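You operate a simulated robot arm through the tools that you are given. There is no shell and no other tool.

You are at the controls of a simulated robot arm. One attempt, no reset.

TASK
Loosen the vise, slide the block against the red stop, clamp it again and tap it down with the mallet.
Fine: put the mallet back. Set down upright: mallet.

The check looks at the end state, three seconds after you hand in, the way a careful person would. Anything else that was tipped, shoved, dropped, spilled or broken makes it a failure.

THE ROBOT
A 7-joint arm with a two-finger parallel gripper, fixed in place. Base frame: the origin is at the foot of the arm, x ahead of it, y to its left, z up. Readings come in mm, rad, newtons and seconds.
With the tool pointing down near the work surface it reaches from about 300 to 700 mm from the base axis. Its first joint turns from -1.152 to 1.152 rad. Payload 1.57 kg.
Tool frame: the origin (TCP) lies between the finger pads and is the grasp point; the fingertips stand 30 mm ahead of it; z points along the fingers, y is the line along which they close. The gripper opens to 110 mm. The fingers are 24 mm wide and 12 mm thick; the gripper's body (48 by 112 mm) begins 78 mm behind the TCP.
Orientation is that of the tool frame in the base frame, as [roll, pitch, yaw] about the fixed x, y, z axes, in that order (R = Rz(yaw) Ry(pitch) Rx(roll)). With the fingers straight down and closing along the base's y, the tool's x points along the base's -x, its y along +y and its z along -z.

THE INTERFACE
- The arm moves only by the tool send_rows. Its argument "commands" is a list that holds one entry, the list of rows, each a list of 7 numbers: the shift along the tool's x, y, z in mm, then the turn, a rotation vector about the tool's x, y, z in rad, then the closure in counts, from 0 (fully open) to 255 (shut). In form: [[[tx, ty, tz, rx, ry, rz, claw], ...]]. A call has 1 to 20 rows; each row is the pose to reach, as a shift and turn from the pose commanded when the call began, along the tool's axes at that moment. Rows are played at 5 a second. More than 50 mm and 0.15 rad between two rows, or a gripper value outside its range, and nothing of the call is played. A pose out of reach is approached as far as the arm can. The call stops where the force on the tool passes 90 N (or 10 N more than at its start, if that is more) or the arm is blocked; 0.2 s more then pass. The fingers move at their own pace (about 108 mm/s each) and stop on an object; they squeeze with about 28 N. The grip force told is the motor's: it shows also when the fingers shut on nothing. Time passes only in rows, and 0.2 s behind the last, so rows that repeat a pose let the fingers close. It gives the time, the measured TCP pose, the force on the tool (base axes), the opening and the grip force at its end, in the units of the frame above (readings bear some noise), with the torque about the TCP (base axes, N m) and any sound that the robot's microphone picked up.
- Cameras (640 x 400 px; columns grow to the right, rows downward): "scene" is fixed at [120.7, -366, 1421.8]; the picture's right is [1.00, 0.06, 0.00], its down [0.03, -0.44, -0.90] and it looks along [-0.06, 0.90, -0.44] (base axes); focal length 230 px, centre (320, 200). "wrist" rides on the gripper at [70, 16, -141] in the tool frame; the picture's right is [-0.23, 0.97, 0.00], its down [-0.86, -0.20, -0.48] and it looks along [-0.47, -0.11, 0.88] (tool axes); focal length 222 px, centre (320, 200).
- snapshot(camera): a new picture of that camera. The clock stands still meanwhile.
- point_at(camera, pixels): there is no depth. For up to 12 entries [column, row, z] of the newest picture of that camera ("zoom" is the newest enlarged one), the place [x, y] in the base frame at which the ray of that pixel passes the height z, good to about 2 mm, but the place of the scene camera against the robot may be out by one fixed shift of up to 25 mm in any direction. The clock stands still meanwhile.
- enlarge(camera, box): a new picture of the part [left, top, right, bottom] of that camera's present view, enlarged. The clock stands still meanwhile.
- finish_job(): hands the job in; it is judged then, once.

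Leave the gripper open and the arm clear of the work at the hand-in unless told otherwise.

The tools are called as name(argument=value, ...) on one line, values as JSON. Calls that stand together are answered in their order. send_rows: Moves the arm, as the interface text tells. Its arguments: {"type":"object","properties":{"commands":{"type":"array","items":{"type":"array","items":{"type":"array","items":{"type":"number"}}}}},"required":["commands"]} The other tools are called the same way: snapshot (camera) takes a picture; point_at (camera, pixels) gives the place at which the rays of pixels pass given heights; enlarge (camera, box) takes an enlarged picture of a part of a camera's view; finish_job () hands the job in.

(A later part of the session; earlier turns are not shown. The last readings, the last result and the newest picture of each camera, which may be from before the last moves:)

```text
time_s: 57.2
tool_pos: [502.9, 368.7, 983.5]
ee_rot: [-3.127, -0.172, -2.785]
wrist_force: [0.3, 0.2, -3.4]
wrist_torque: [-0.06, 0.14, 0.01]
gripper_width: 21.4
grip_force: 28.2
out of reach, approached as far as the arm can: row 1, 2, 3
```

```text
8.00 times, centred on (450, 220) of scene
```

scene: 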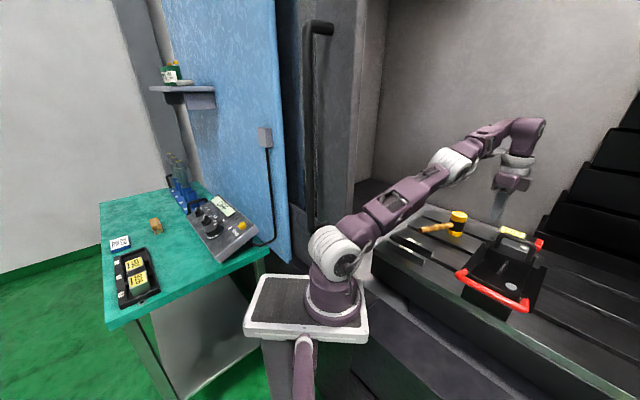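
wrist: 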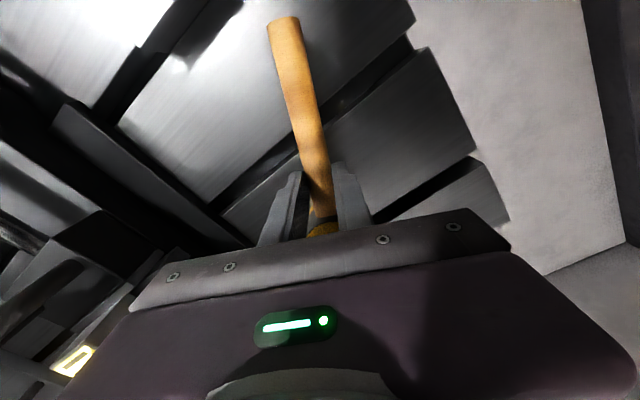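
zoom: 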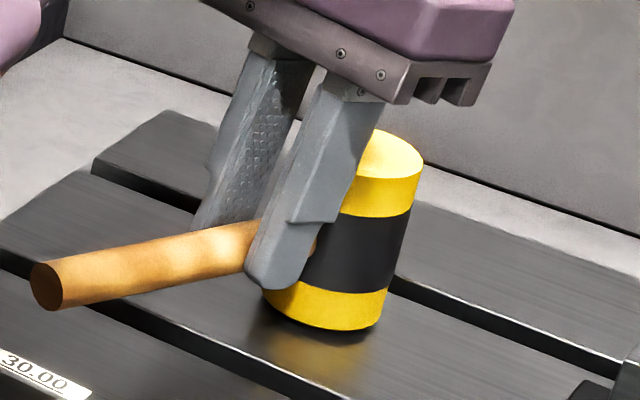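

The tilt was limited by reach. I'll move 20 mm toward the base along the handle direction and up a little first.

send_rows(commands=[[[10, 0, -2, 0, 0, 0, 255], [20.7, 0, -3, 0, 0, 0, 255], [20.7, 0, -3, 0, 0, 0, 255]]])

enlarge(camera="scene", box=[405, 195, 475, 245])

```text
time_s: 58.0
tool_pos: [483.1, 362.9, 990.4]
ee_rot: [-3.128, -0.174, -2.784]
wrist_force: [-0.5, -0.1, -3.9]
wrist_torque: [-0.04, 0.11, -0.01]
gripper_width: 21.7
grip_force: 27.9
```

```text
8.00 times, centred on (440, 220) of scene
```

zoom: 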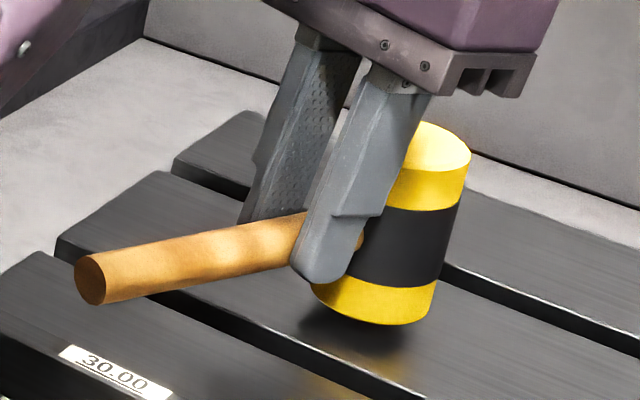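

Now I'll apply the remaining leveling rotation and undo the small roll/yaw error.

send_rows(commands=[[[0, 0, 0, -0.007, 0.025, 0.011, 255], [0, 0, 0, -0.014, 0.05, 0.022, 255], [0, 0, 0, -0.014, 0.05, 0.022, 255]]])

enlarge(camera="scene", box=[405, 195, 475, 245])

snapshot(camera="wrist")

```text
time_s: 58.8
tool_pos: [483.9, 363.1, 990.0]
ee_rot: [-3.137, -0.224, -2.807]
wrist_force: [-0.1, -0.4, -4.4]
wrist_torque: [-0.07, 0.14, 0.02]
gripper_width: 21.7
grip_force: 28.4
```

```text
8.00 times, centred on (440, 220) of scene
```

zoom: 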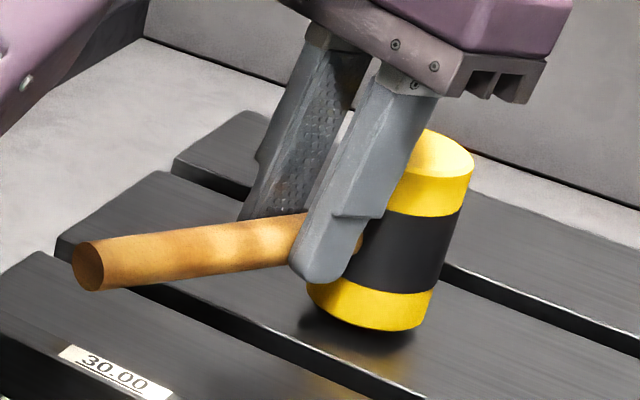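

```text
taken
```

wrist: 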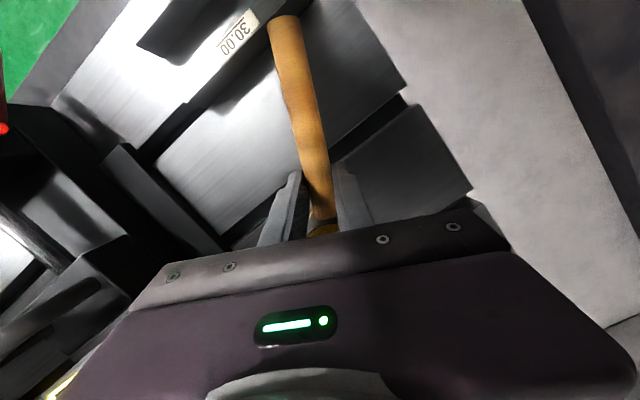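

By handle slope (0.153) and head lean, it's nearly level. I'll add 0.03 rad and lower slowly until it touches.

send_rows(commands=[[[0, 0, 0, 0, 0.03, 0, 255], [0.7, 0, 3, 0, 0.03, 0, 255], [1.3, 0, 6, 0, 0.03, 0, 255], [1.3, 0, 6, 0, 0.03, 0, 255]]])

enlarge(camera="scene", box=[405, 195, 475, 245])

```text
time_s: 59.8
tool_pos: [481.8, 361.9, 985.6]
ee_rot: [-3.139, -0.249, -2.806]
wrist_force: [-1.4, 0.4, 9.4]
wrist_torque: [0.29, -0.71, 0.06]
gripper_width: 21.5
grip_force: 28.0
```

```text
8.00 times, centred on (440, 220) of scene
```

zoom: 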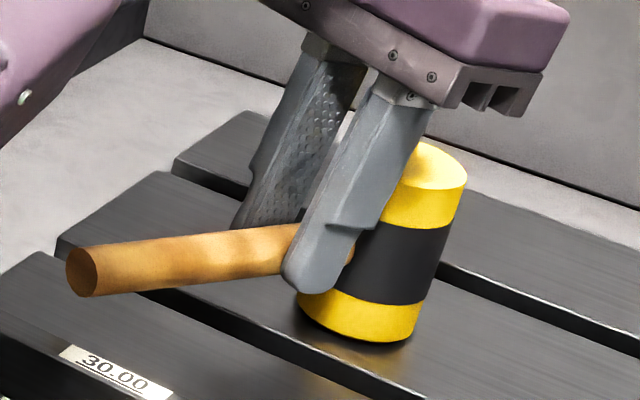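

Contact is near the middle of the base, so it is about flat. Opening gently.

send_rows(commands=[[[0, 0, -0.5, 0, 0, 0, 240], [0, 0, -0.5, 0, 0, 0, 200], [0, 0, -0.5, 0, 0, 0, 160], [0, 0, -0.5, 0, 0, 0, 116], [0, 0, -0.5, 0, 0, 0, 116]]])

enlarge(camera="scene", box=[405, 195, 475, 245])

```text
time_s: 61.0
tool_pos: [482.7, 362.3, 986.1]
ee_rot: [-3.135, -0.253, -2.808]
wrist_force: [0.0, 0.5, 1.6]
wrist_torque: [0.02, 0.02, -0.02]
gripper_width: 59.9
grip_force: 0.0
```

```text
8.00 times, centred on (440, 220) of scene
```

zoom: 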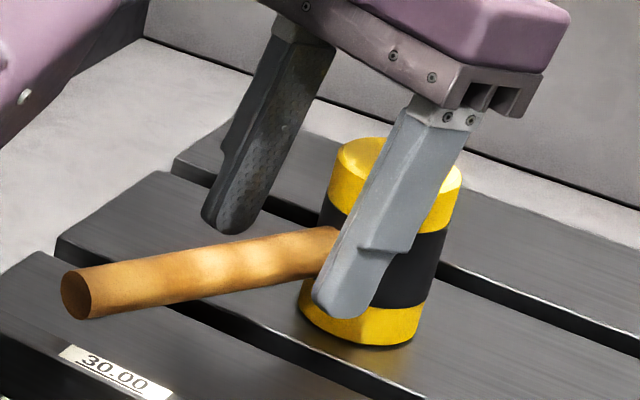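

The mallet stands upright again on the bench. The grip geometry wants the handle ~20 mm below the TCP. I'll rise 60 mm, then tilt the tool the other way (fingers pointing outward ~0.25 rad), which gains reach for the strike.

send_rows(commands=[[[7.4, 0, -29, 0, 0, 0, 116], [14.8, 0, -58, 0, 0, 0, 116], [14.8, 0, -58, 0, -0.125, 0, 116], [14.8, 0, -58, 0, -0.25, 0, 116], [14.8, 0, -58, 0, -0.375, 0, 116], [14.8, 0, -58, 0, -0.5, 0, 116], [14.8, 0, -58, 0, -0.5, 0, 116]]])

snapshot(camera="wrist")

enlarge(camera="scene", box=[395, 185, 485, 245])

```text
time_s: 62.6
tool_pos: [482.0, 361.3, 1045.6]
ee_rot: [-3.138, 0.247, -2.805]
wrist_force: [-0.5, 0.1, 0.4]
wrist_torque: [-0.03, 0.01, -0.03]
gripper_width: 59.7
grip_force: 0.1
out of reach, approached as far as the arm can: row 2
```

```text
taken
```

wrist: 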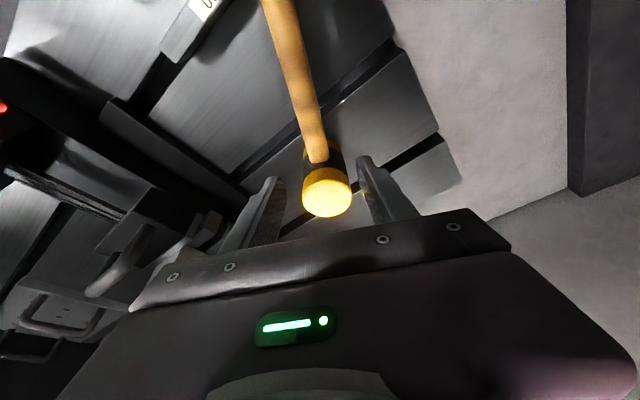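

```text
6.67 times, centred on (440, 215) of scene
```

zoom: 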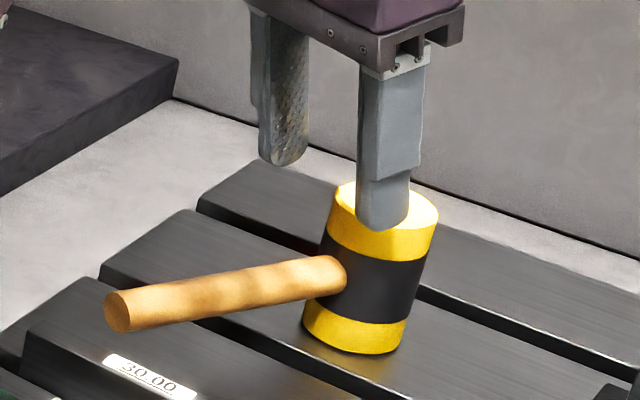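

The mallet is upright. I'll measure its present place.

point_at(camera="wrist", pixels=[[327, 196, 1000], [317, 155, 965], [300, 90, 965], [283, 20, 965], [308, 122, 965]])

```text
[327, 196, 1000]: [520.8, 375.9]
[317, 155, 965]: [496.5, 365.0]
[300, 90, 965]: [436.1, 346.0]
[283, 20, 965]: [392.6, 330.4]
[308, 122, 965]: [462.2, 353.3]
```

Head centre ≈(521,376). The new grip point is 58 mm from it at (466,357). I'll descend with the tilted tool, stopping with the handle 20 mm below the TCP.

send_rows(commands=[[[18, 0.6, 10, 0, 0, 0, 116], [27, 1, 30, 0, 0, 0, 116], [35.9, 1.3, 54, 0, 0, 0, 116], [35.9, 1.3, 54, 0, 0, 0, 116]]])

snapshot(camera="wrist")

enlarge(camera="scene", box=[395, 185, 485, 245])

```text
time_s: 63.6
tool_pos: [461.1, 355.7, 983.7]
ee_rot: [-3.138, 0.249, -2.806]
wrist_force: [0.6, -0.2, -0.3]
wrist_torque: [-0.01, -0.01, 0.02]
gripper_width: 60.0
grip_force: 0.1
```

```text
taken
```

wrist: 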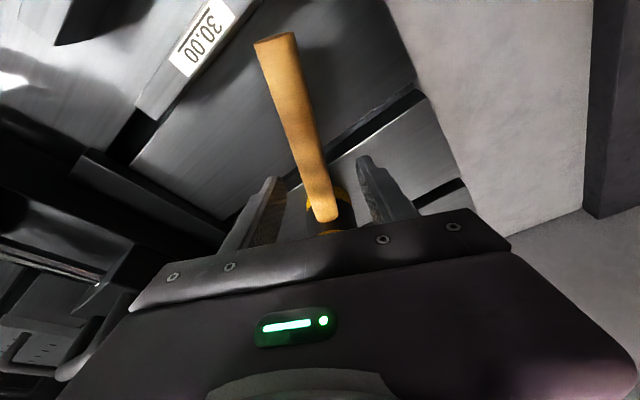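

```text
6.67 times, centred on (440, 215) of scene
```

zoom: 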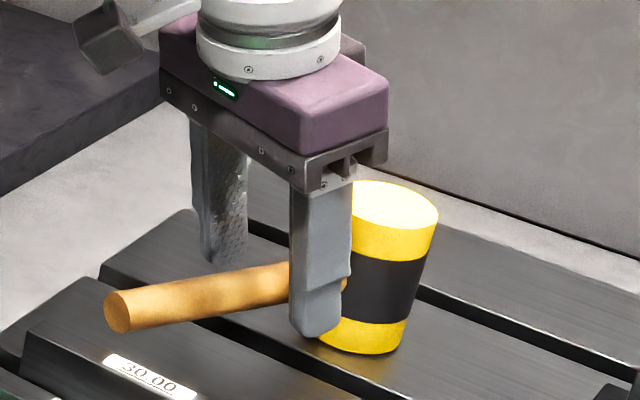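

The handle is between the fingers, in mid-pad. Closing slowly.

send_rows(commands=[[[0, 0, 0, 0, 0, 0, 150], [0, 0, 0, 0, 0, 0, 180], [0, 0, 0, 0, 0, 0, 200], [0, 0, 0, 0, 0, 0, 220], [0, 0, 0, 0, 0, 0, 255], [0, 0, 0, 0, 0, 0, 255], [0, 0, 0, 0, 0, 0, 255]]])

enlarge(camera="scene", box=[395, 185, 485, 245])

```text
time_s: 65.2
tool_pos: [460.5, 357.6, 984.3]
ee_rot: [-3.136, 0.247, -2.806]
wrist_force: [0.5, -0.3, 0.0]
wrist_torque: [0.01, -0.04, -0.09]
gripper_width: 21.5
grip_force: 28.3
```

```text
6.67 times, centred on (440, 215) of scene
```

zoom: 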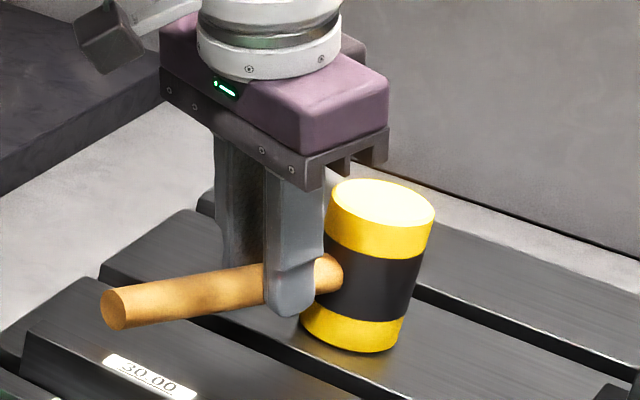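

Gripped at 21.5 mm. Lifting 6 mm straight up to test.

send_rows(commands=[[[-0.5, 0, -2, 0, 0, 0, 255], [-1, 0, -4, 0, 0, 0, 255], [-1.5, 0, -6, 0, 0, 0, 255], [-1.5, 0, -6, 0, 0, 0, 255]]])

enlarge(camera="scene", box=[395, 185, 485, 245])

```text
time_s: 66.2
tool_pos: [461.4, 355.8, 990.3]
ee_rot: [-3.137, 0.247, -2.805]
wrist_force: [-0.8, 0.2, -3.5]
wrist_torque: [-0.09, 0.23, 0.0]
gripper_width: 21.4
grip_force: 27.9
```

```text
6.67 times, centred on (440, 215) of scene
```

zoom: 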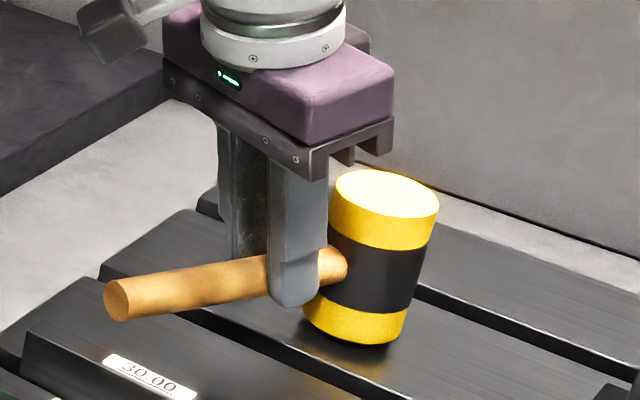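

A clean lift: −3.5 N and level. Raising straight up 140 mm.

send_rows(commands=[[[-6, 0, -23, 0, 0, 0, 255], [-12, 0, -47, 0, 0, 0, 255], [-18, 0, -70, 0, 0, 0, 255], [-24, 0, -94, 0, 0, 0, 255], [-30, 0, -117, 0, 0, 0, 255], [-34.6, 0, -135.7, 0, 0, 0, 255], [-34.6, 0, -135.7, 0, 0, 0, 255]]])

snapshot(camera="scene")

snapshot(camera="wrist")

```text
time_s: 67.8
tool_pos: [460.1, 355.3, 1128.7]
ee_rot: [-3.136, 0.248, -2.805]
wrist_force: [0.2, -0.8, -3.2]
wrist_torque: [-0.08, 0.21, -0.02]
gripper_width: 21.6
grip_force: 27.8
```

```text
taken
```

scene: 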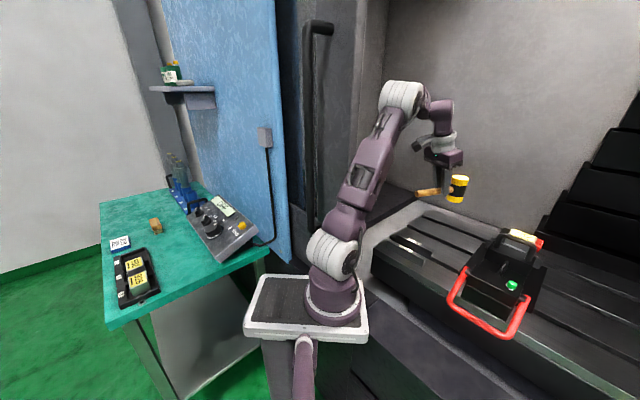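

```text
taken
```

wrist: 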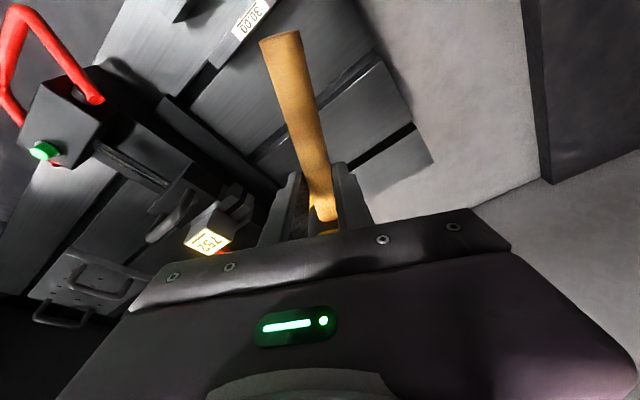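

The block's label is visible at (208,240). I'll measure its top here.

enlarge(camera="wrist", box=[140, 170, 280, 270])

point_at(camera="wrist", pixels=[[208, 241, 1032], [184, 242, 1032], [199, 227, 1032], [231, 236, 1032], [218, 254, 1032]])

```text
4.00 times, centred on (210, 220) of wrist
```

zoom: 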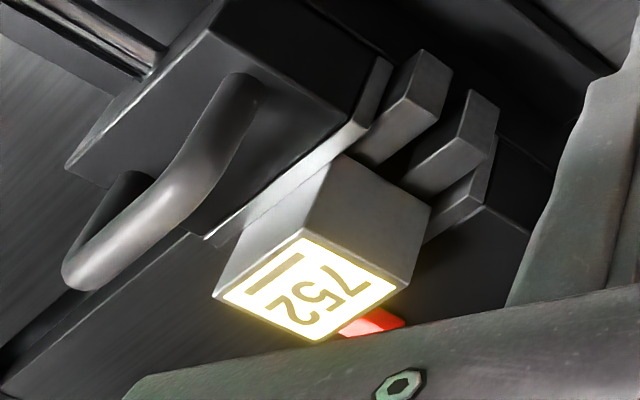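

```text
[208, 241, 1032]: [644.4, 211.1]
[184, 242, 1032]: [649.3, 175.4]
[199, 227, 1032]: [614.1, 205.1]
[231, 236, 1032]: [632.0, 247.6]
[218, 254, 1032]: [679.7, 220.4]
```

point_at(camera="zoom", pixels=[[300, 235, 1032], [411, 290, 1032], [322, 344, 1032], [212, 298, 1032], [311, 292, 1032]])

```text
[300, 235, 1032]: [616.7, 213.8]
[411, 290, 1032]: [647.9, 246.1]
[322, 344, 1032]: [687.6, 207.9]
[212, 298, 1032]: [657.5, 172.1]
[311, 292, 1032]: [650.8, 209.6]
```

Block centre ≈(652,210). For the strike I'll have the mallet pointing to azimuth −28°, coming from the far side of the vise's black handle. First I swing to a pre-approach at z≈1130, 60 mm short of the block.

send_rows(commands=[[[-6, -13, 1.5, 0.0255, 0, 0.1, 255], [-12, -27, 3, 0.051, 0, 0.2, 255], [-18, -40, 4.5, 0.0765, 0, 0.3, 255], [-24, -54, 6, 0.102, 0, 0.4, 255], [-30, -67, 7.5, 0.1275, 0, 0.5, 255], [-36, -81, 9, 0.153, 0, 0.6, 255], [-42, -94, 10.5, 0.1785, 0, 0.7, 255], [-47, -107.7, 12, 0.204, 0, 0.8, 255], [-47, -107.7, 12, 0.204, 0, 0.8, 255]]])

snapshot(camera="wrist")

enlarge(camera="scene", box=[450, 160, 570, 270])

```text
time_s: 69.8
tool_pos: [542.3, 271.7, 1130.1]
ee_rot: [-3.136, 0.252, 2.651]
wrist_force: [-0.2, -0.4, -4.0]
wrist_torque: [0.11, 0.2, 0.0]
gripper_width: 21.7
grip_force: 28.0
```

```text
taken
```

wrist: 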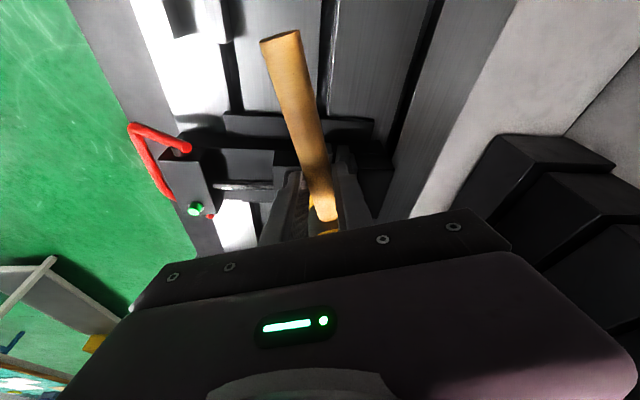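

```text
3.64 times, centred on (510, 215) of scene
```

zoom: 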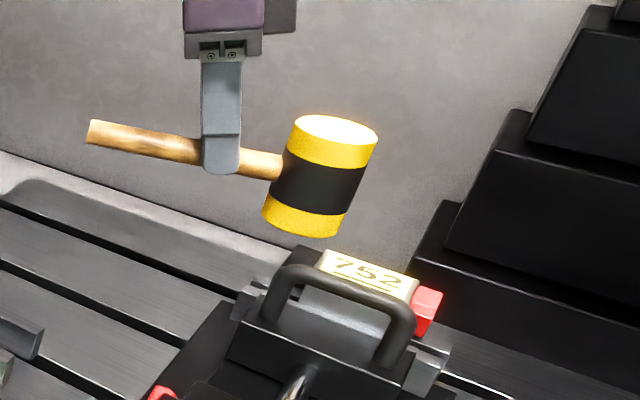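

Mallet in position behind and above the block. Moving forward 60 mm along its direction and down 18 mm, over the block.

send_rows(commands=[[[-18, 0, 8, 0, 0, 0, 255], [-36, 0, 17, 0, 0, 0, 255], [-53.7, 0, 32.2, 0, 0, 0, 255], [-53.7, 0, 32.2, 0, 0, 0, 255]]])

snapshot(camera="wrist")

enlarge(camera="scene", box=[480, 190, 560, 270])

```text
time_s: 70.8
tool_pos: [597.1, 242.7, 1110.9]
ee_rot: [-3.137, 0.251, 2.653]
wrist_force: [-0.6, 1.0, -4.2]
wrist_torque: [0.09, 0.17, 0.02]
gripper_width: 21.6
grip_force: 27.5
```

```text
taken
```

wrist: 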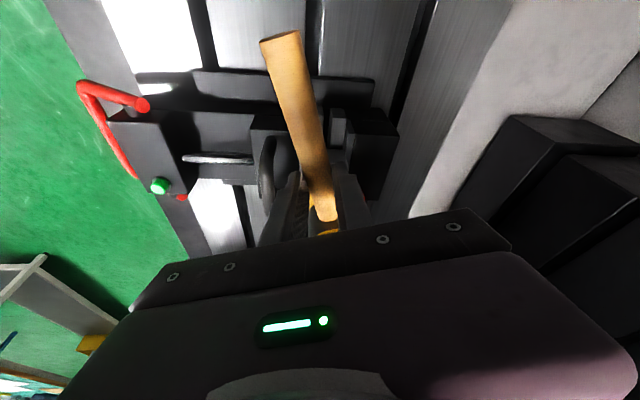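

```text
5.00 times, centred on (520, 230) of scene
```

zoom: 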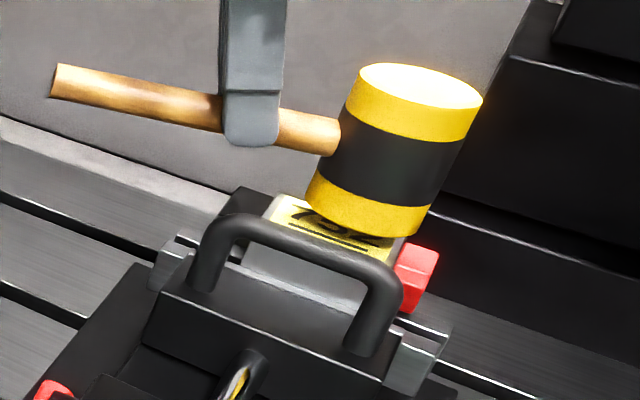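

The head is over the block's middle. I'll lower slowly to find the contact height first.

send_rows(commands=[[[3, 0, 11.6, 0, 0, 0, 255], [4.2, 0, 16.5, 0, 0, 0, 255], [4.9, 0, 19.4, 0, 0, 0, 255], [5.4, 0, 21.3, 0, 0, 0, 255], [5.4, 0, 21.3, 0, 0, 0, 255]]])

enlarge(camera="scene", box=[480, 190, 560, 270])

```text
time_s: 72.0
tool_pos: [595.9, 242.8, 1089.9]
ee_rot: [-3.138, 0.252, 2.653]
wrist_force: [-5.1, 4.6, 17.7]
wrist_torque: [-0.18, -0.46, 0.08]
gripper_width: 21.2
grip_force: 28.0
```

```text
5.00 times, centred on (520, 230) of scene
```

zoom: 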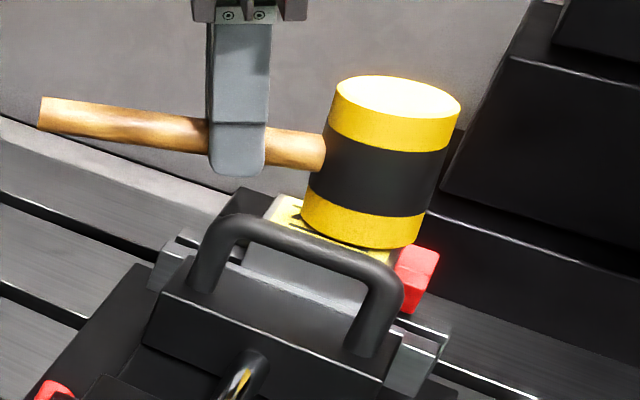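

Contact at z≈1090 with ~22 N on the block and no sound yet. I'll raise 20 mm and give a brisker tap, then lift.

send_rows(commands=[[[-2.5, 0, -10, 0, 0, 0, 255], [-5.4, 0, -21.3, 0, 0, 0, 255], [-5.4, 0, -21.3, 0, 0, 0, 255], [0.2, 0, 1, 0, 0, 0, 255], [-5.4, 0, -21.3, 0, 0, 0, 255], [-5.4, 0, -21.3, 0, 0, 0, 255]]])

enlarge(camera="scene", box=[480, 190, 560, 270])

```text
time_s: 73.4
tool_pos: [596.6, 241.4, 1111.2]
ee_rot: [-3.136, 0.251, 2.652]
wrist_force: [0.0, -0.4, -3.7]
wrist_torque: [0.09, 0.19, -0.02]
gripper_width: 21.2
grip_force: 27.7
```

```text
5.00 times, centred on (520, 230) of scene
```

zoom: 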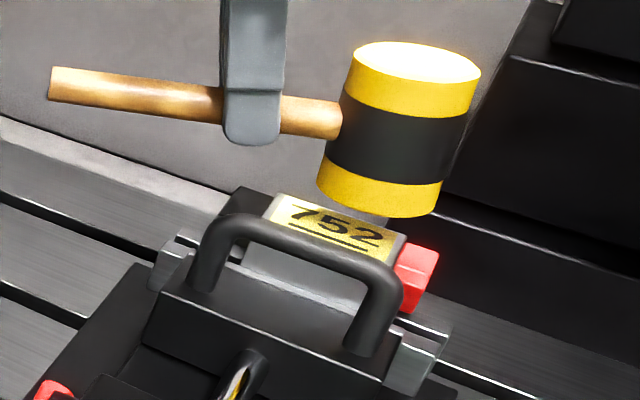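

No sound reported. I'll compare the block's height with the picture taken after clamping.

enlarge(camera="scene", box=[490, 215, 550, 260])

enlarge(camera="scene", box=[510, 225, 550, 255])

```text
8.89 times, centred on (520, 238) of scene
```

zoom: 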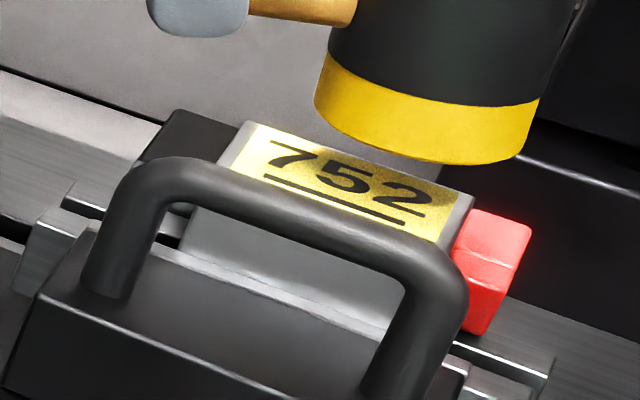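

```text
13.33 times, centred on (530, 240) of scene
```

zoom: 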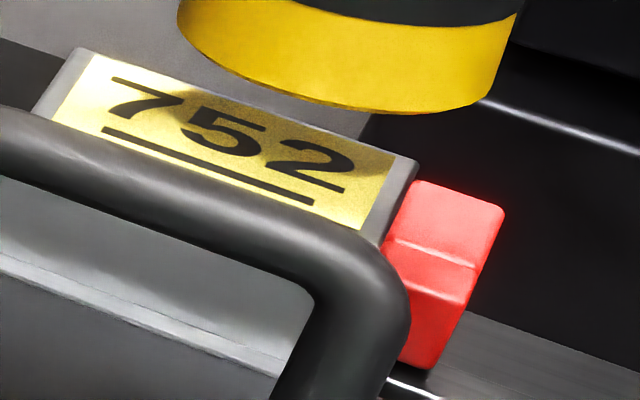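

The block rose ~3 mm on clamping and my tap didn't move it. The mallet has pitched ~0.1 rad head-up in the grip. I'll re-level with +0.08 about tool y and raise 22 mm for a stronger tap.

send_rows(commands=[[[-2.7, 0, -10.6, 0, 0.04, 0, 255], [-5.4, 0, -21.3, 0, 0.08, 0, 255], [-5.4, 0, -21.3, 0, 0.08, 0, 255]]])

enlarge(camera="scene", box=[480, 180, 560, 260])

```text
time_s: 74.2
tool_pos: [595.4, 241.5, 1134.5]
ee_rot: [-3.136, 0.168, 2.654]
wrist_force: [0.3, 0.0, -4.4]
wrist_torque: [0.07, 0.16, 0.02]
gripper_width: 21.5
grip_force: 28.0
```

```text
5.00 times, centred on (520, 220) of scene
```

zoom: 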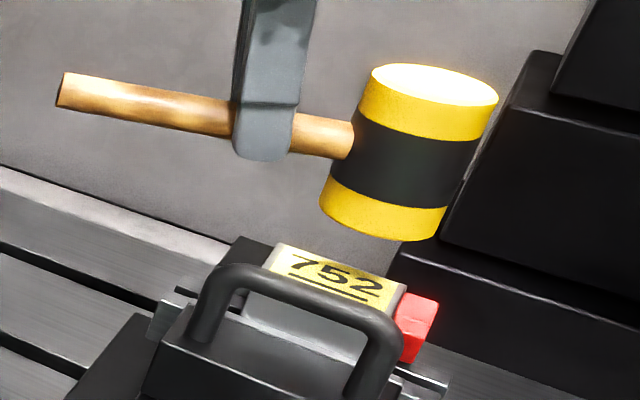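

Level again. Now a faster tap: 49 mm down in one row, to ~7 mm below contact, then straight back up.

send_rows(commands=[[[0.8, 0, 5, 0, 0, 0, 255], [0.8, 0, 5, 0, 0, 0, 255], [9, 0, 53, 0, 0, 0, 255], [2, 0, 12, 0, 0, 0, 255], [0.8, 0, 5, 0, 0, 0, 255], [0.8, 0, 5, 0, 0, 0, 255]]])

enlarge(camera="scene", box=[480, 180, 560, 260])

enlarge(camera="scene", box=[510, 225, 550, 255])

```text
time_s: 75.6
tool_pos: [595.1, 243.7, 1128.3]
ee_rot: [-3.136, 0.171, 2.655]
wrist_force: [0.6, -0.9, -4.6]
wrist_torque: [0.09, 0.17, -0.03]
gripper_width: 21.3
grip_force: 28.0
```

```text
5.00 times, centred on (520, 220) of scene
```

zoom: 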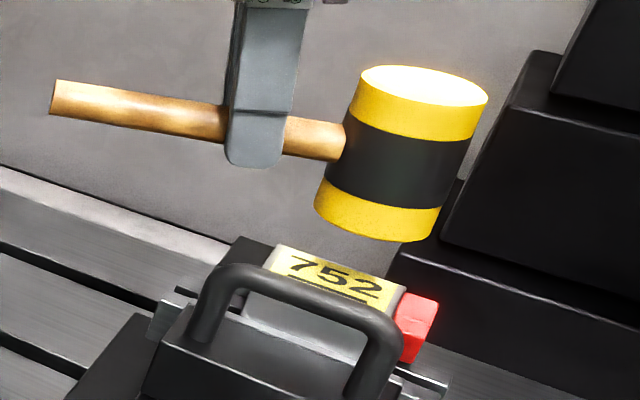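

```text
13.33 times, centred on (530, 240) of scene
```

zoom: 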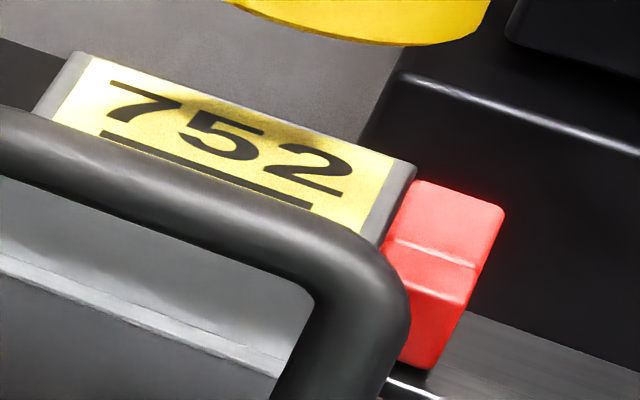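

The block moved down slightly (label line 128→132). The tap works; I'll repeat two taps with a little more overshoot.

send_rows(commands=[[[0, 0, 0, 0, 0, 0, 255], [8.3, 0, 49, 0, 0, 0, 255], [1, 0, 6, 0, 0, 0, 255], [0, 0, 0, 0, 0, 0, 255], [8.3, 0, 49, 0, 0, 0, 255], [1, 0, 6, 0, 0, 0, 255], [0, 0, 0, 0, 0, 0, 255], [0, 0, 0, 0, 0, 0, 255]]])

enlarge(camera="scene", box=[480, 180, 560, 260])

enlarge(camera="scene", box=[510, 225, 550, 255])

```text
time_s: 77.4
tool_pos: [594.7, 242.2, 1129.7]
ee_rot: [-3.137, 0.171, 2.653]
wrist_force: [0.2, 0.1, -4.0]
wrist_torque: [0.14, 0.16, 0.01]
gripper_width: 21.6
grip_force: 28.0
```

```text
5.00 times, centred on (520, 220) of scene
```

zoom: 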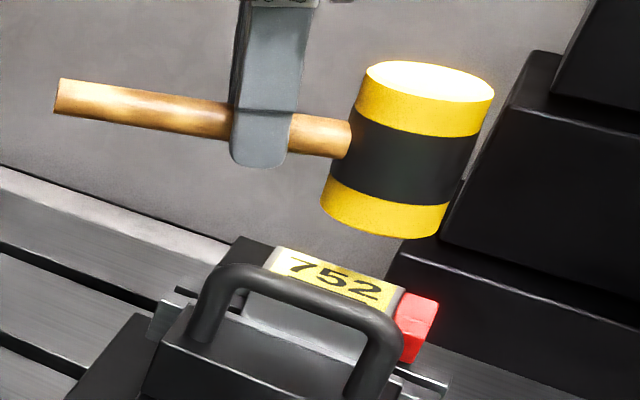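

```text
13.33 times, centred on (530, 240) of scene
```

zoom: 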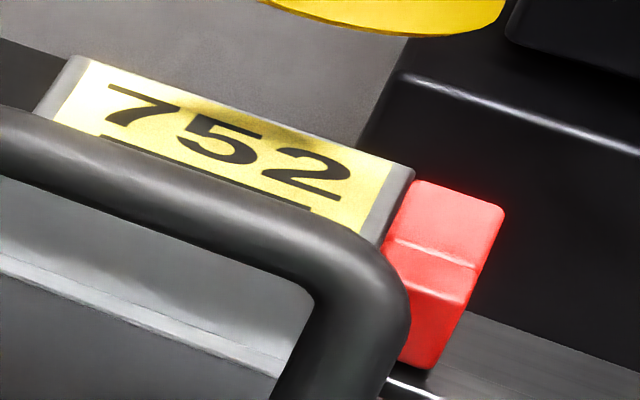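

It's sinking: the "7" top went 83→88, and the pre-clamp reference is 92. Two or three more taps, starting slightly lower.

send_rows(commands=[[[0.4, 0, 2, 0, 0, 0, 255], [8.6, 0, 51, 0, 0, 0, 255], [1, 0, 6, 0, 0, 0, 255], [0.4, 0, 2, 0, 0, 0, 255], [8.6, 0, 51, 0, 0, 0, 255], [1, 0, 6, 0, 0, 0, 255], [0.4, 0, 2, 0, 0, 0, 255], [8.6, 0, 51, 0, 0, 0, 255], [1, 0, 6, 0, 0, 0, 255], [0, 0, 0, 0, 0, 0, 255], [0, 0, 0, 0, 0, 0, 255]]])

enlarge(camera="scene", box=[480, 180, 560, 260])

enlarge(camera="scene", box=[510, 225, 550, 255])

```text
time_s: 79.8
tool_pos: [594.2, 243.0, 1129.9]
ee_rot: [-3.137, 0.172, 2.653]
wrist_force: [0.5, -0.6, -2.9]
wrist_torque: [0.12, 0.16, 0.0]
gripper_width: 21.2
grip_force: 27.9
```

```text
5.00 times, centred on (520, 220) of scene
```

zoom: 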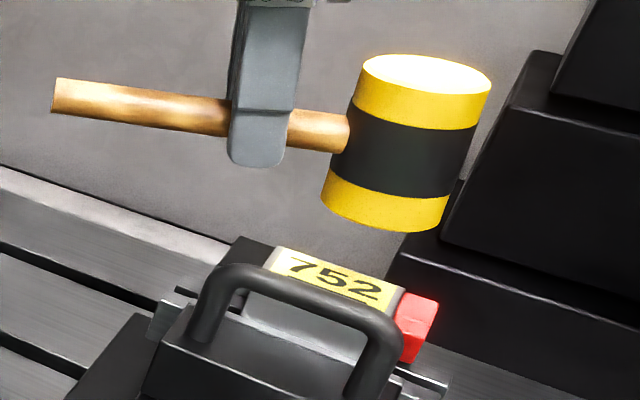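

```text
13.33 times, centred on (530, 240) of scene
```

zoom: 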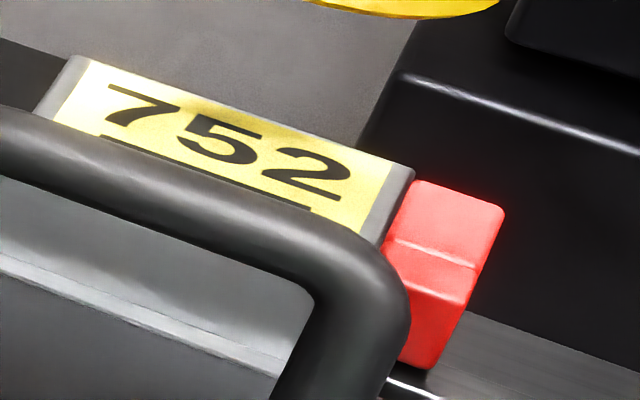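

Three more taps gave no further movement, so it is probably seated. To be sure, I'll re-level the mallet (+0.07) and give two more full-face taps.

send_rows(commands=[[[0.4, 0, 2, 0, 0.07, 0, 255], [0.6, 0, 4, 0, 0.07, 0, 255], [0.6, 0, 4, 0, 0.07, 0, 255]]])

enlarge(camera="scene", box=[480, 180, 560, 260])

```text
time_s: 80.6
tool_pos: [594.9, 242.9, 1125.3]
ee_rot: [-3.136, 0.102, 2.652]
wrist_force: [-0.7, -0.9, -4.3]
wrist_torque: [0.12, 0.13, 0.04]
gripper_width: 21.8
grip_force: 28.0
```

```text
5.00 times, centred on (520, 220) of scene
```

zoom: 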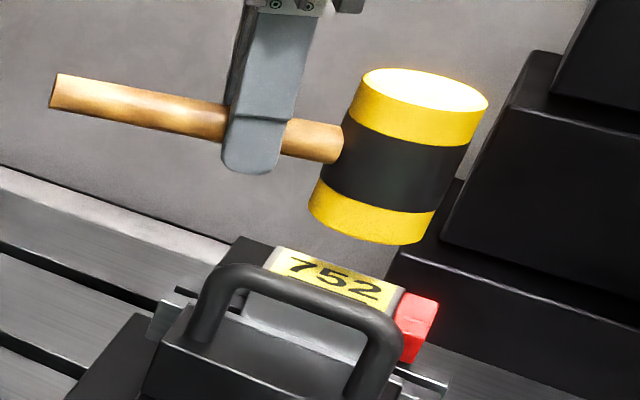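

send_rows(commands=[[[0, 0, 0, 0, 0, 0, 255], [4.8, 0, 48.5, 0, 0, 0, 255], [0.5, 0, 4, 0, 0, 0, 255], [0, 0, 0, 0, 0, 0, 255], [4.8, 0, 48.5, 0, 0, 0, 255], [0.5, 0, 4, 0, 0, 0, 255], [0, 0, 0, 0, 0, 0, 255], [0, 0, 0, 0, 0, 0, 255]]])

enlarge(camera="scene", box=[480, 180, 560, 260])

enlarge(camera="scene", box=[510, 225, 550, 255])

```text
time_s: 82.4
tool_pos: [594.5, 242.6, 1125.1]
ee_rot: [-3.135, 0.102, 2.652]
wrist_force: [0.2, -0.1, -5.0]
wrist_torque: [0.08, 0.16, 0.01]
gripper_width: 21.6
grip_force: 28.0
```

```text
5.00 times, centred on (520, 220) of scene
```

zoom: 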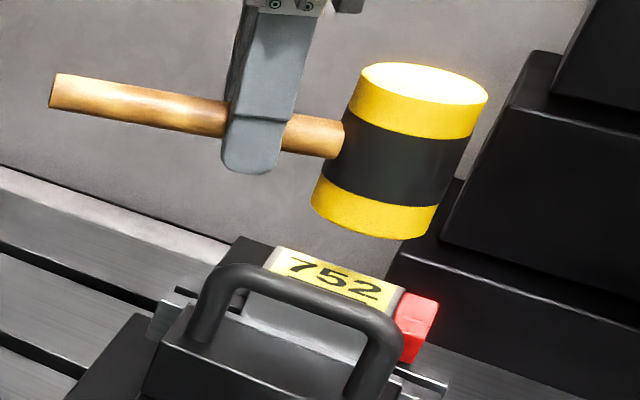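

```text
13.33 times, centred on (530, 240) of scene
```

zoom: 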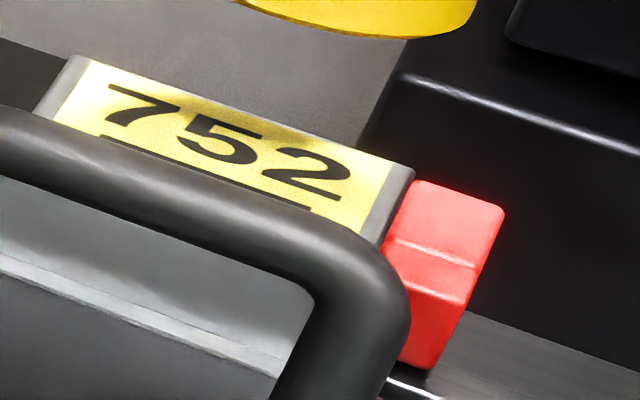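

No further change at all, so the block is fully seated. Now I'll take the mallet back, retreating along its direction and then swinging back over its place.

send_rows(commands=[[[20, 0, -4, 0, 0, 0, 255], [40, 0, -8, 0, 0, 0, 255], [59.7, 0, -12, 0, 0, 0, 255], [73.6, 4.5, -13, -0.0105, 0, -0.103, 255], [87.4, 9, -14.5, -0.021, 0, -0.205, 255], [101.3, 13.5, -16, -0.0315, 0, -0.308, 255], [115.2, 18, -17.5, -0.042, 0, -0.41, 255], [129, 22.6, -19, -0.0525, 0, -0.513, 255], [142.9, 27, -20.5, -0.063, 0, -0.616, 255], [156.7, 31.6, -22, -0.0735, 0, -0.718, 255], [170.6, 36.1, -23, -0.084, 0, -0.821, 255], [170.6, 36.1, -23, -0.084, 0, -0.821, 255]]])

snapshot(camera="scene")

snapshot(camera="wrist")

```text
time_s: 85.0
tool_pos: [460.9, 355.6, 1131.7]
ee_rot: [-3.138, 0.099, -2.804]
wrist_force: [-0.2, -0.6, -3.7]
wrist_torque: [-0.02, 0.15, 0.02]
gripper_width: 21.7
grip_force: 28.0
```

```text
taken
```

scene: 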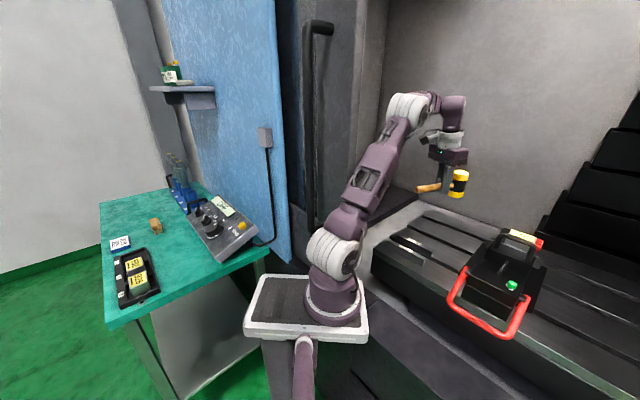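

```text
taken
```

wrist: 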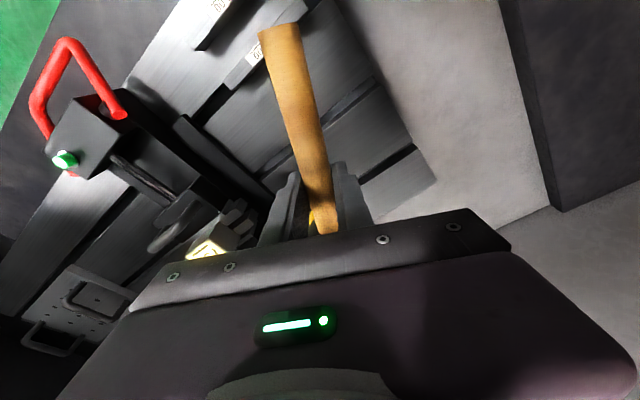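

The vise still shows green. I'll descend with the mallet to ~45 mm above its original place, with a small leveling turn.

send_rows(commands=[[[-7, -0.6, 24, 0, 0.01, 0, 255], [-14.5, -1.3, 48, 0, 0.02, 0, 255], [-22, -2, 72, 0, 0.03, 0, 255], [-29, -2.6, 97, 0, 0.04, 0, 255], [-36.3, -3.2, 121, 0, 0.04, 0, 255], [-36.3, -3.2, 121, 0, 0.04, 0, 255]]])

enlarge(camera="scene", box=[395, 185, 485, 245])

enlarge(camera="wrist", box=[240, 0, 400, 240])

```text
time_s: 86.4
tool_pos: [509.6, 366.7, 1015.4]
ee_rot: [-3.139, 0.058, -2.804]
wrist_force: [-0.2, 0.2, -3.9]
wrist_torque: [-0.1, 0.18, -0.04]
gripper_width: 21.7
grip_force: 28.0
```

```text
6.67 times, centred on (440, 215) of scene
```

zoom: 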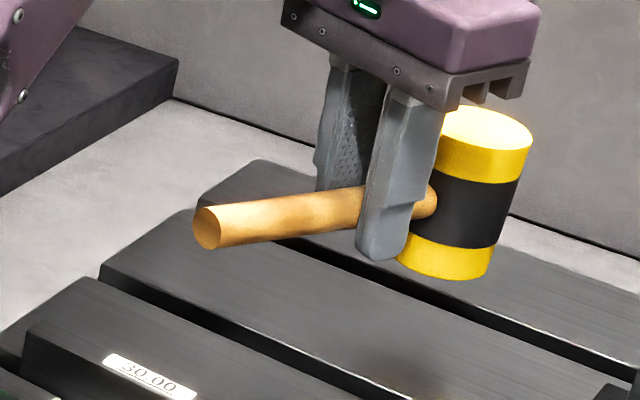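

```text
1.67 times, centred on (320, 120) of wrist
```

zoom: 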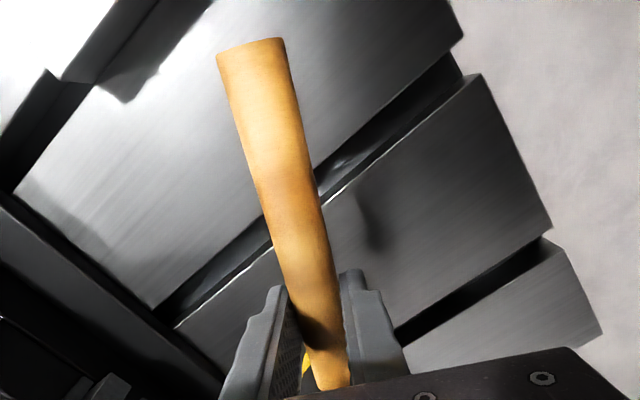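

Level, within measurement. Lowering to just above contact, then in small steps.

send_rows(commands=[[[0.5, 1.5, 9, 0, 0, 0, 255], [1, 1.5, 17, 0, 0, 0, 255], [1.3, 1.5, 23, 0, 0, 0, 255], [1.4, 1.5, 26, 0, 0, 0, 255], [1.4, 1.5, 26, 0, 0, 0, 255]]])

enlarge(camera="scene", box=[415, 195, 485, 245])

```text
time_s: 87.6
tool_pos: [507.4, 370.4, 987.8]
ee_rot: [-3.137, 0.057, -2.805]
wrist_force: [-0.7, 0.1, -4.5]
wrist_torque: [-0.07, 0.15, 0.02]
gripper_width: 21.7
grip_force: 28.5
```

```text
8.00 times, centred on (450, 220) of scene
```

zoom: 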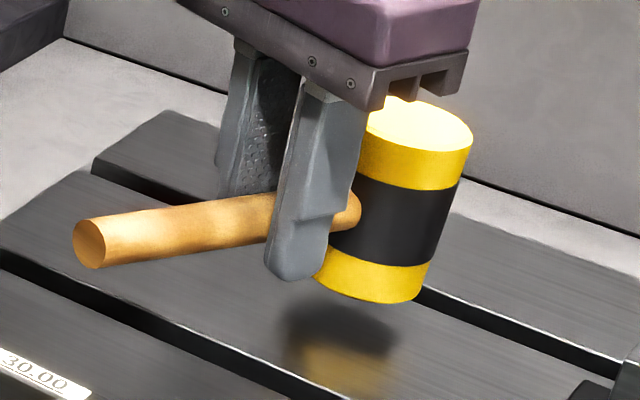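

It's still ~20 mm above the bench (the handle has ridden up in the pads). Lowering further in small steps.

send_rows(commands=[[[0.3, 0, 5, 0, 0, 0, 255], [0.6, 0, 10, 0, 0, 0, 255], [0.7, 0, 13, 0, 0, 0, 255], [0.8, 0, 15, 0, 0, 0, 255], [0.8, 0, 15, 0, 0, 0, 255]]])

enlarge(camera="scene", box=[415, 195, 485, 245])

```text
time_s: 88.8
tool_pos: [506.3, 368.1, 973.1]
ee_rot: [-3.139, 0.059, -2.806]
wrist_force: [-1.3, -0.9, 2.2]
wrist_torque: [0.01, -0.22, -0.05]
gripper_width: 21.6
grip_force: 28.1
```

```text
8.00 times, centred on (450, 220) of scene
```

zoom: 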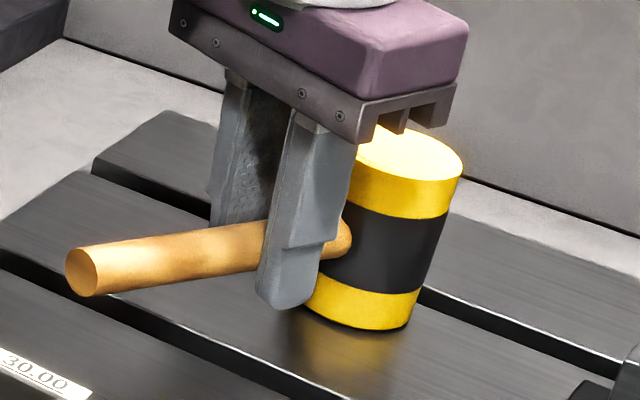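

Contact is centred under the head (58 mm lever) and the slope matches the original 0.154. Opening slowly.

send_rows(commands=[[[0, 0, 0, 0, 0, 0, 235], [0, 0, 0, 0, 0, 0, 210], [0, 0, 0, 0, 0, 0, 180], [0, 0, 0, 0, 0, 0, 150], [0, 0, 0, 0, 0, 0, 116], [0, 0, 0, 0, 0, 0, 116]]])

enlarge(camera="scene", box=[415, 195, 485, 245])

```text
time_s: 90.2
tool_pos: [505.5, 369.2, 971.2]
ee_rot: [-3.138, 0.057, -2.806]
wrist_force: [-0.2, 0.4, -0.4]
wrist_torque: [0.03, 0.03, 0.01]
gripper_width: 59.8
grip_force: 0.1
```

```text
8.00 times, centred on (450, 220) of scene
```

zoom: 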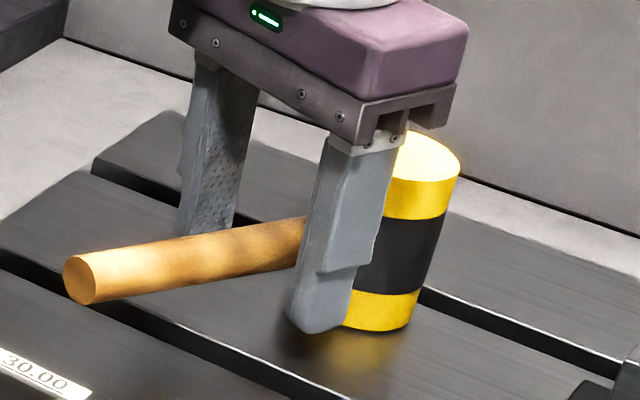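

The mallet is back at its original spot, with the handle end at the same pixel (420,230). Rising straight up and away.

send_rows(commands=[[[-1.5, 0, -25, 0, 0, 0, 116], [-3, 0, -50, 0, 0, 0, 116], [-4.5, 0, -80, 0, 0, 0, 116], [25, 0, -110, 0, 0, 0, 60], [60, 0, -140, 0, 0, 0, 0], [100, 0, -165, 0, 0, 0, 0], [100, 0, -165, 0, 0, 0, 0]]])

snapshot(camera="scene")

enlarge(camera="scene", box=[395, 185, 485, 245])

enlarge(camera="scene", box=[430, 200, 570, 350])

snapshot(camera="wrist")

```text
time_s: 91.8
tool_pos: [403.2, 332.8, 1132.5]
ee_rot: [-3.138, 0.058, -2.809]
wrist_force: [0.9, 1.7, 0.6]
wrist_torque: [0.04, 0.01, -0.02]
gripper_width: 110.1
grip_force: 0.0
```

```text
taken
```

scene: 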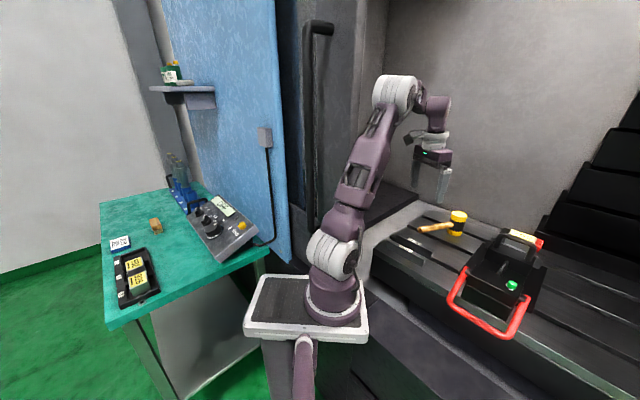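

```text
6.67 times, centred on (440, 215) of scene
```

zoom: 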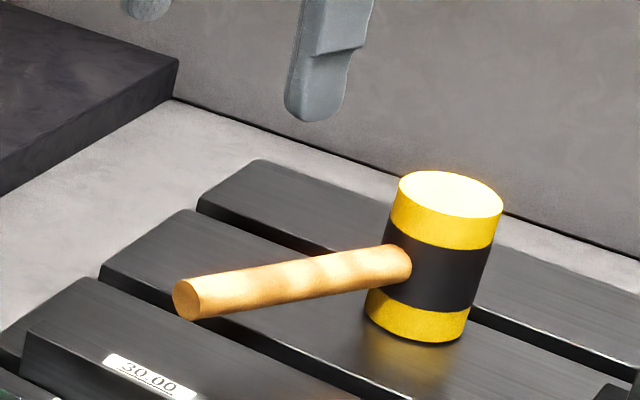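

```text
2.67 times, centred on (500, 275) of scene
```

zoom: 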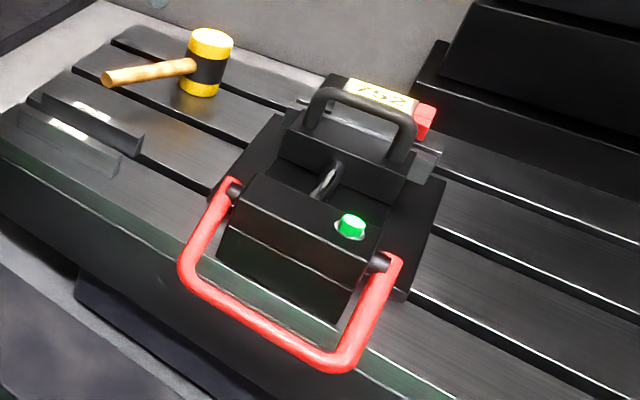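

```text
taken
```

wrist: 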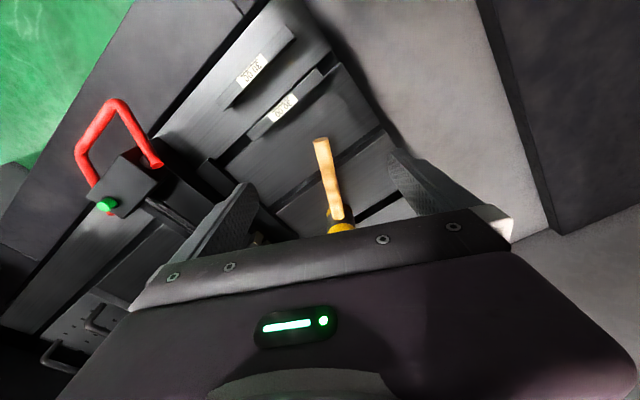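

All looks as at the start apart from the block. To be careful, I'll look at the block/stop contact from the wrist camera (gripper shut).

send_rows(commands=[[[-13, -23, 1, 0, 0, 0.14, 100], [-26, -46, 2, 0, 0, 0.28, 200], [-39, -69, 3, 0, 0, 0.42, 255], [-51, -92, 4, 0, 0, 0.56, 255], [-64, -115, 6, 0, 0, 0.7, 255], [-77, -138, 8, 0, 0, 0.84, 255], [-90, -161, 10, 0, 0, 0.98, 255], [-102.7, -184, 14, 0, 0, 1.118, 255], [-102.7, -184, 14, 0, 0, 1.118, 255]]])

enlarge(camera="wrist", box=[340, 90, 520, 230])

enlarge(camera="scene", box=[490, 215, 550, 260])

```text
time_s: 93.8
tool_pos: [561.1, 194.3, 1122.4]
ee_rot: [3.091, 0.027, 2.357]
wrist_force: [1.0, 1.0, 0.0]
wrist_torque: [-0.01, 0.0, 0.0]
gripper_width: 0.1
grip_force: 21.3
```

```text
2.86 times, centred on (430, 160) of wrist
```

zoom: 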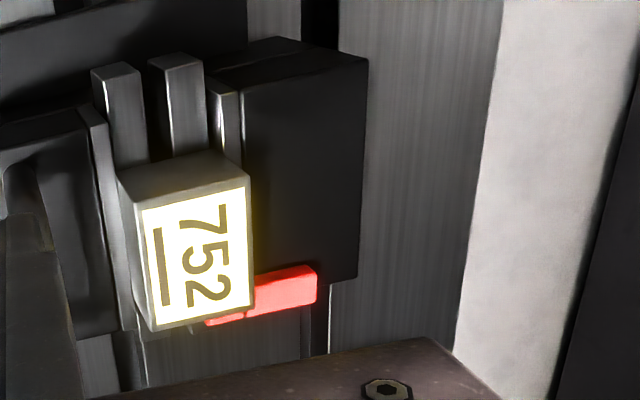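

```text
8.89 times, centred on (520, 238) of scene
```

zoom: 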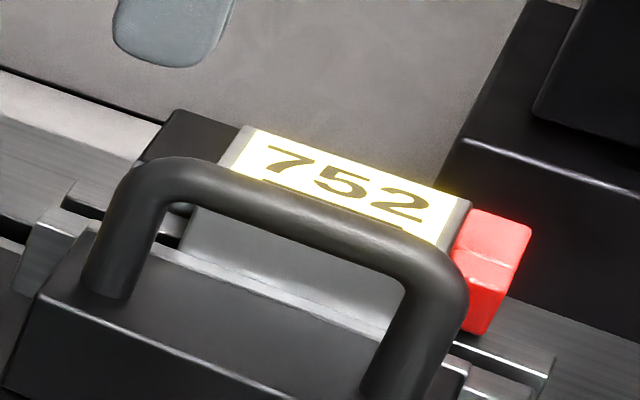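

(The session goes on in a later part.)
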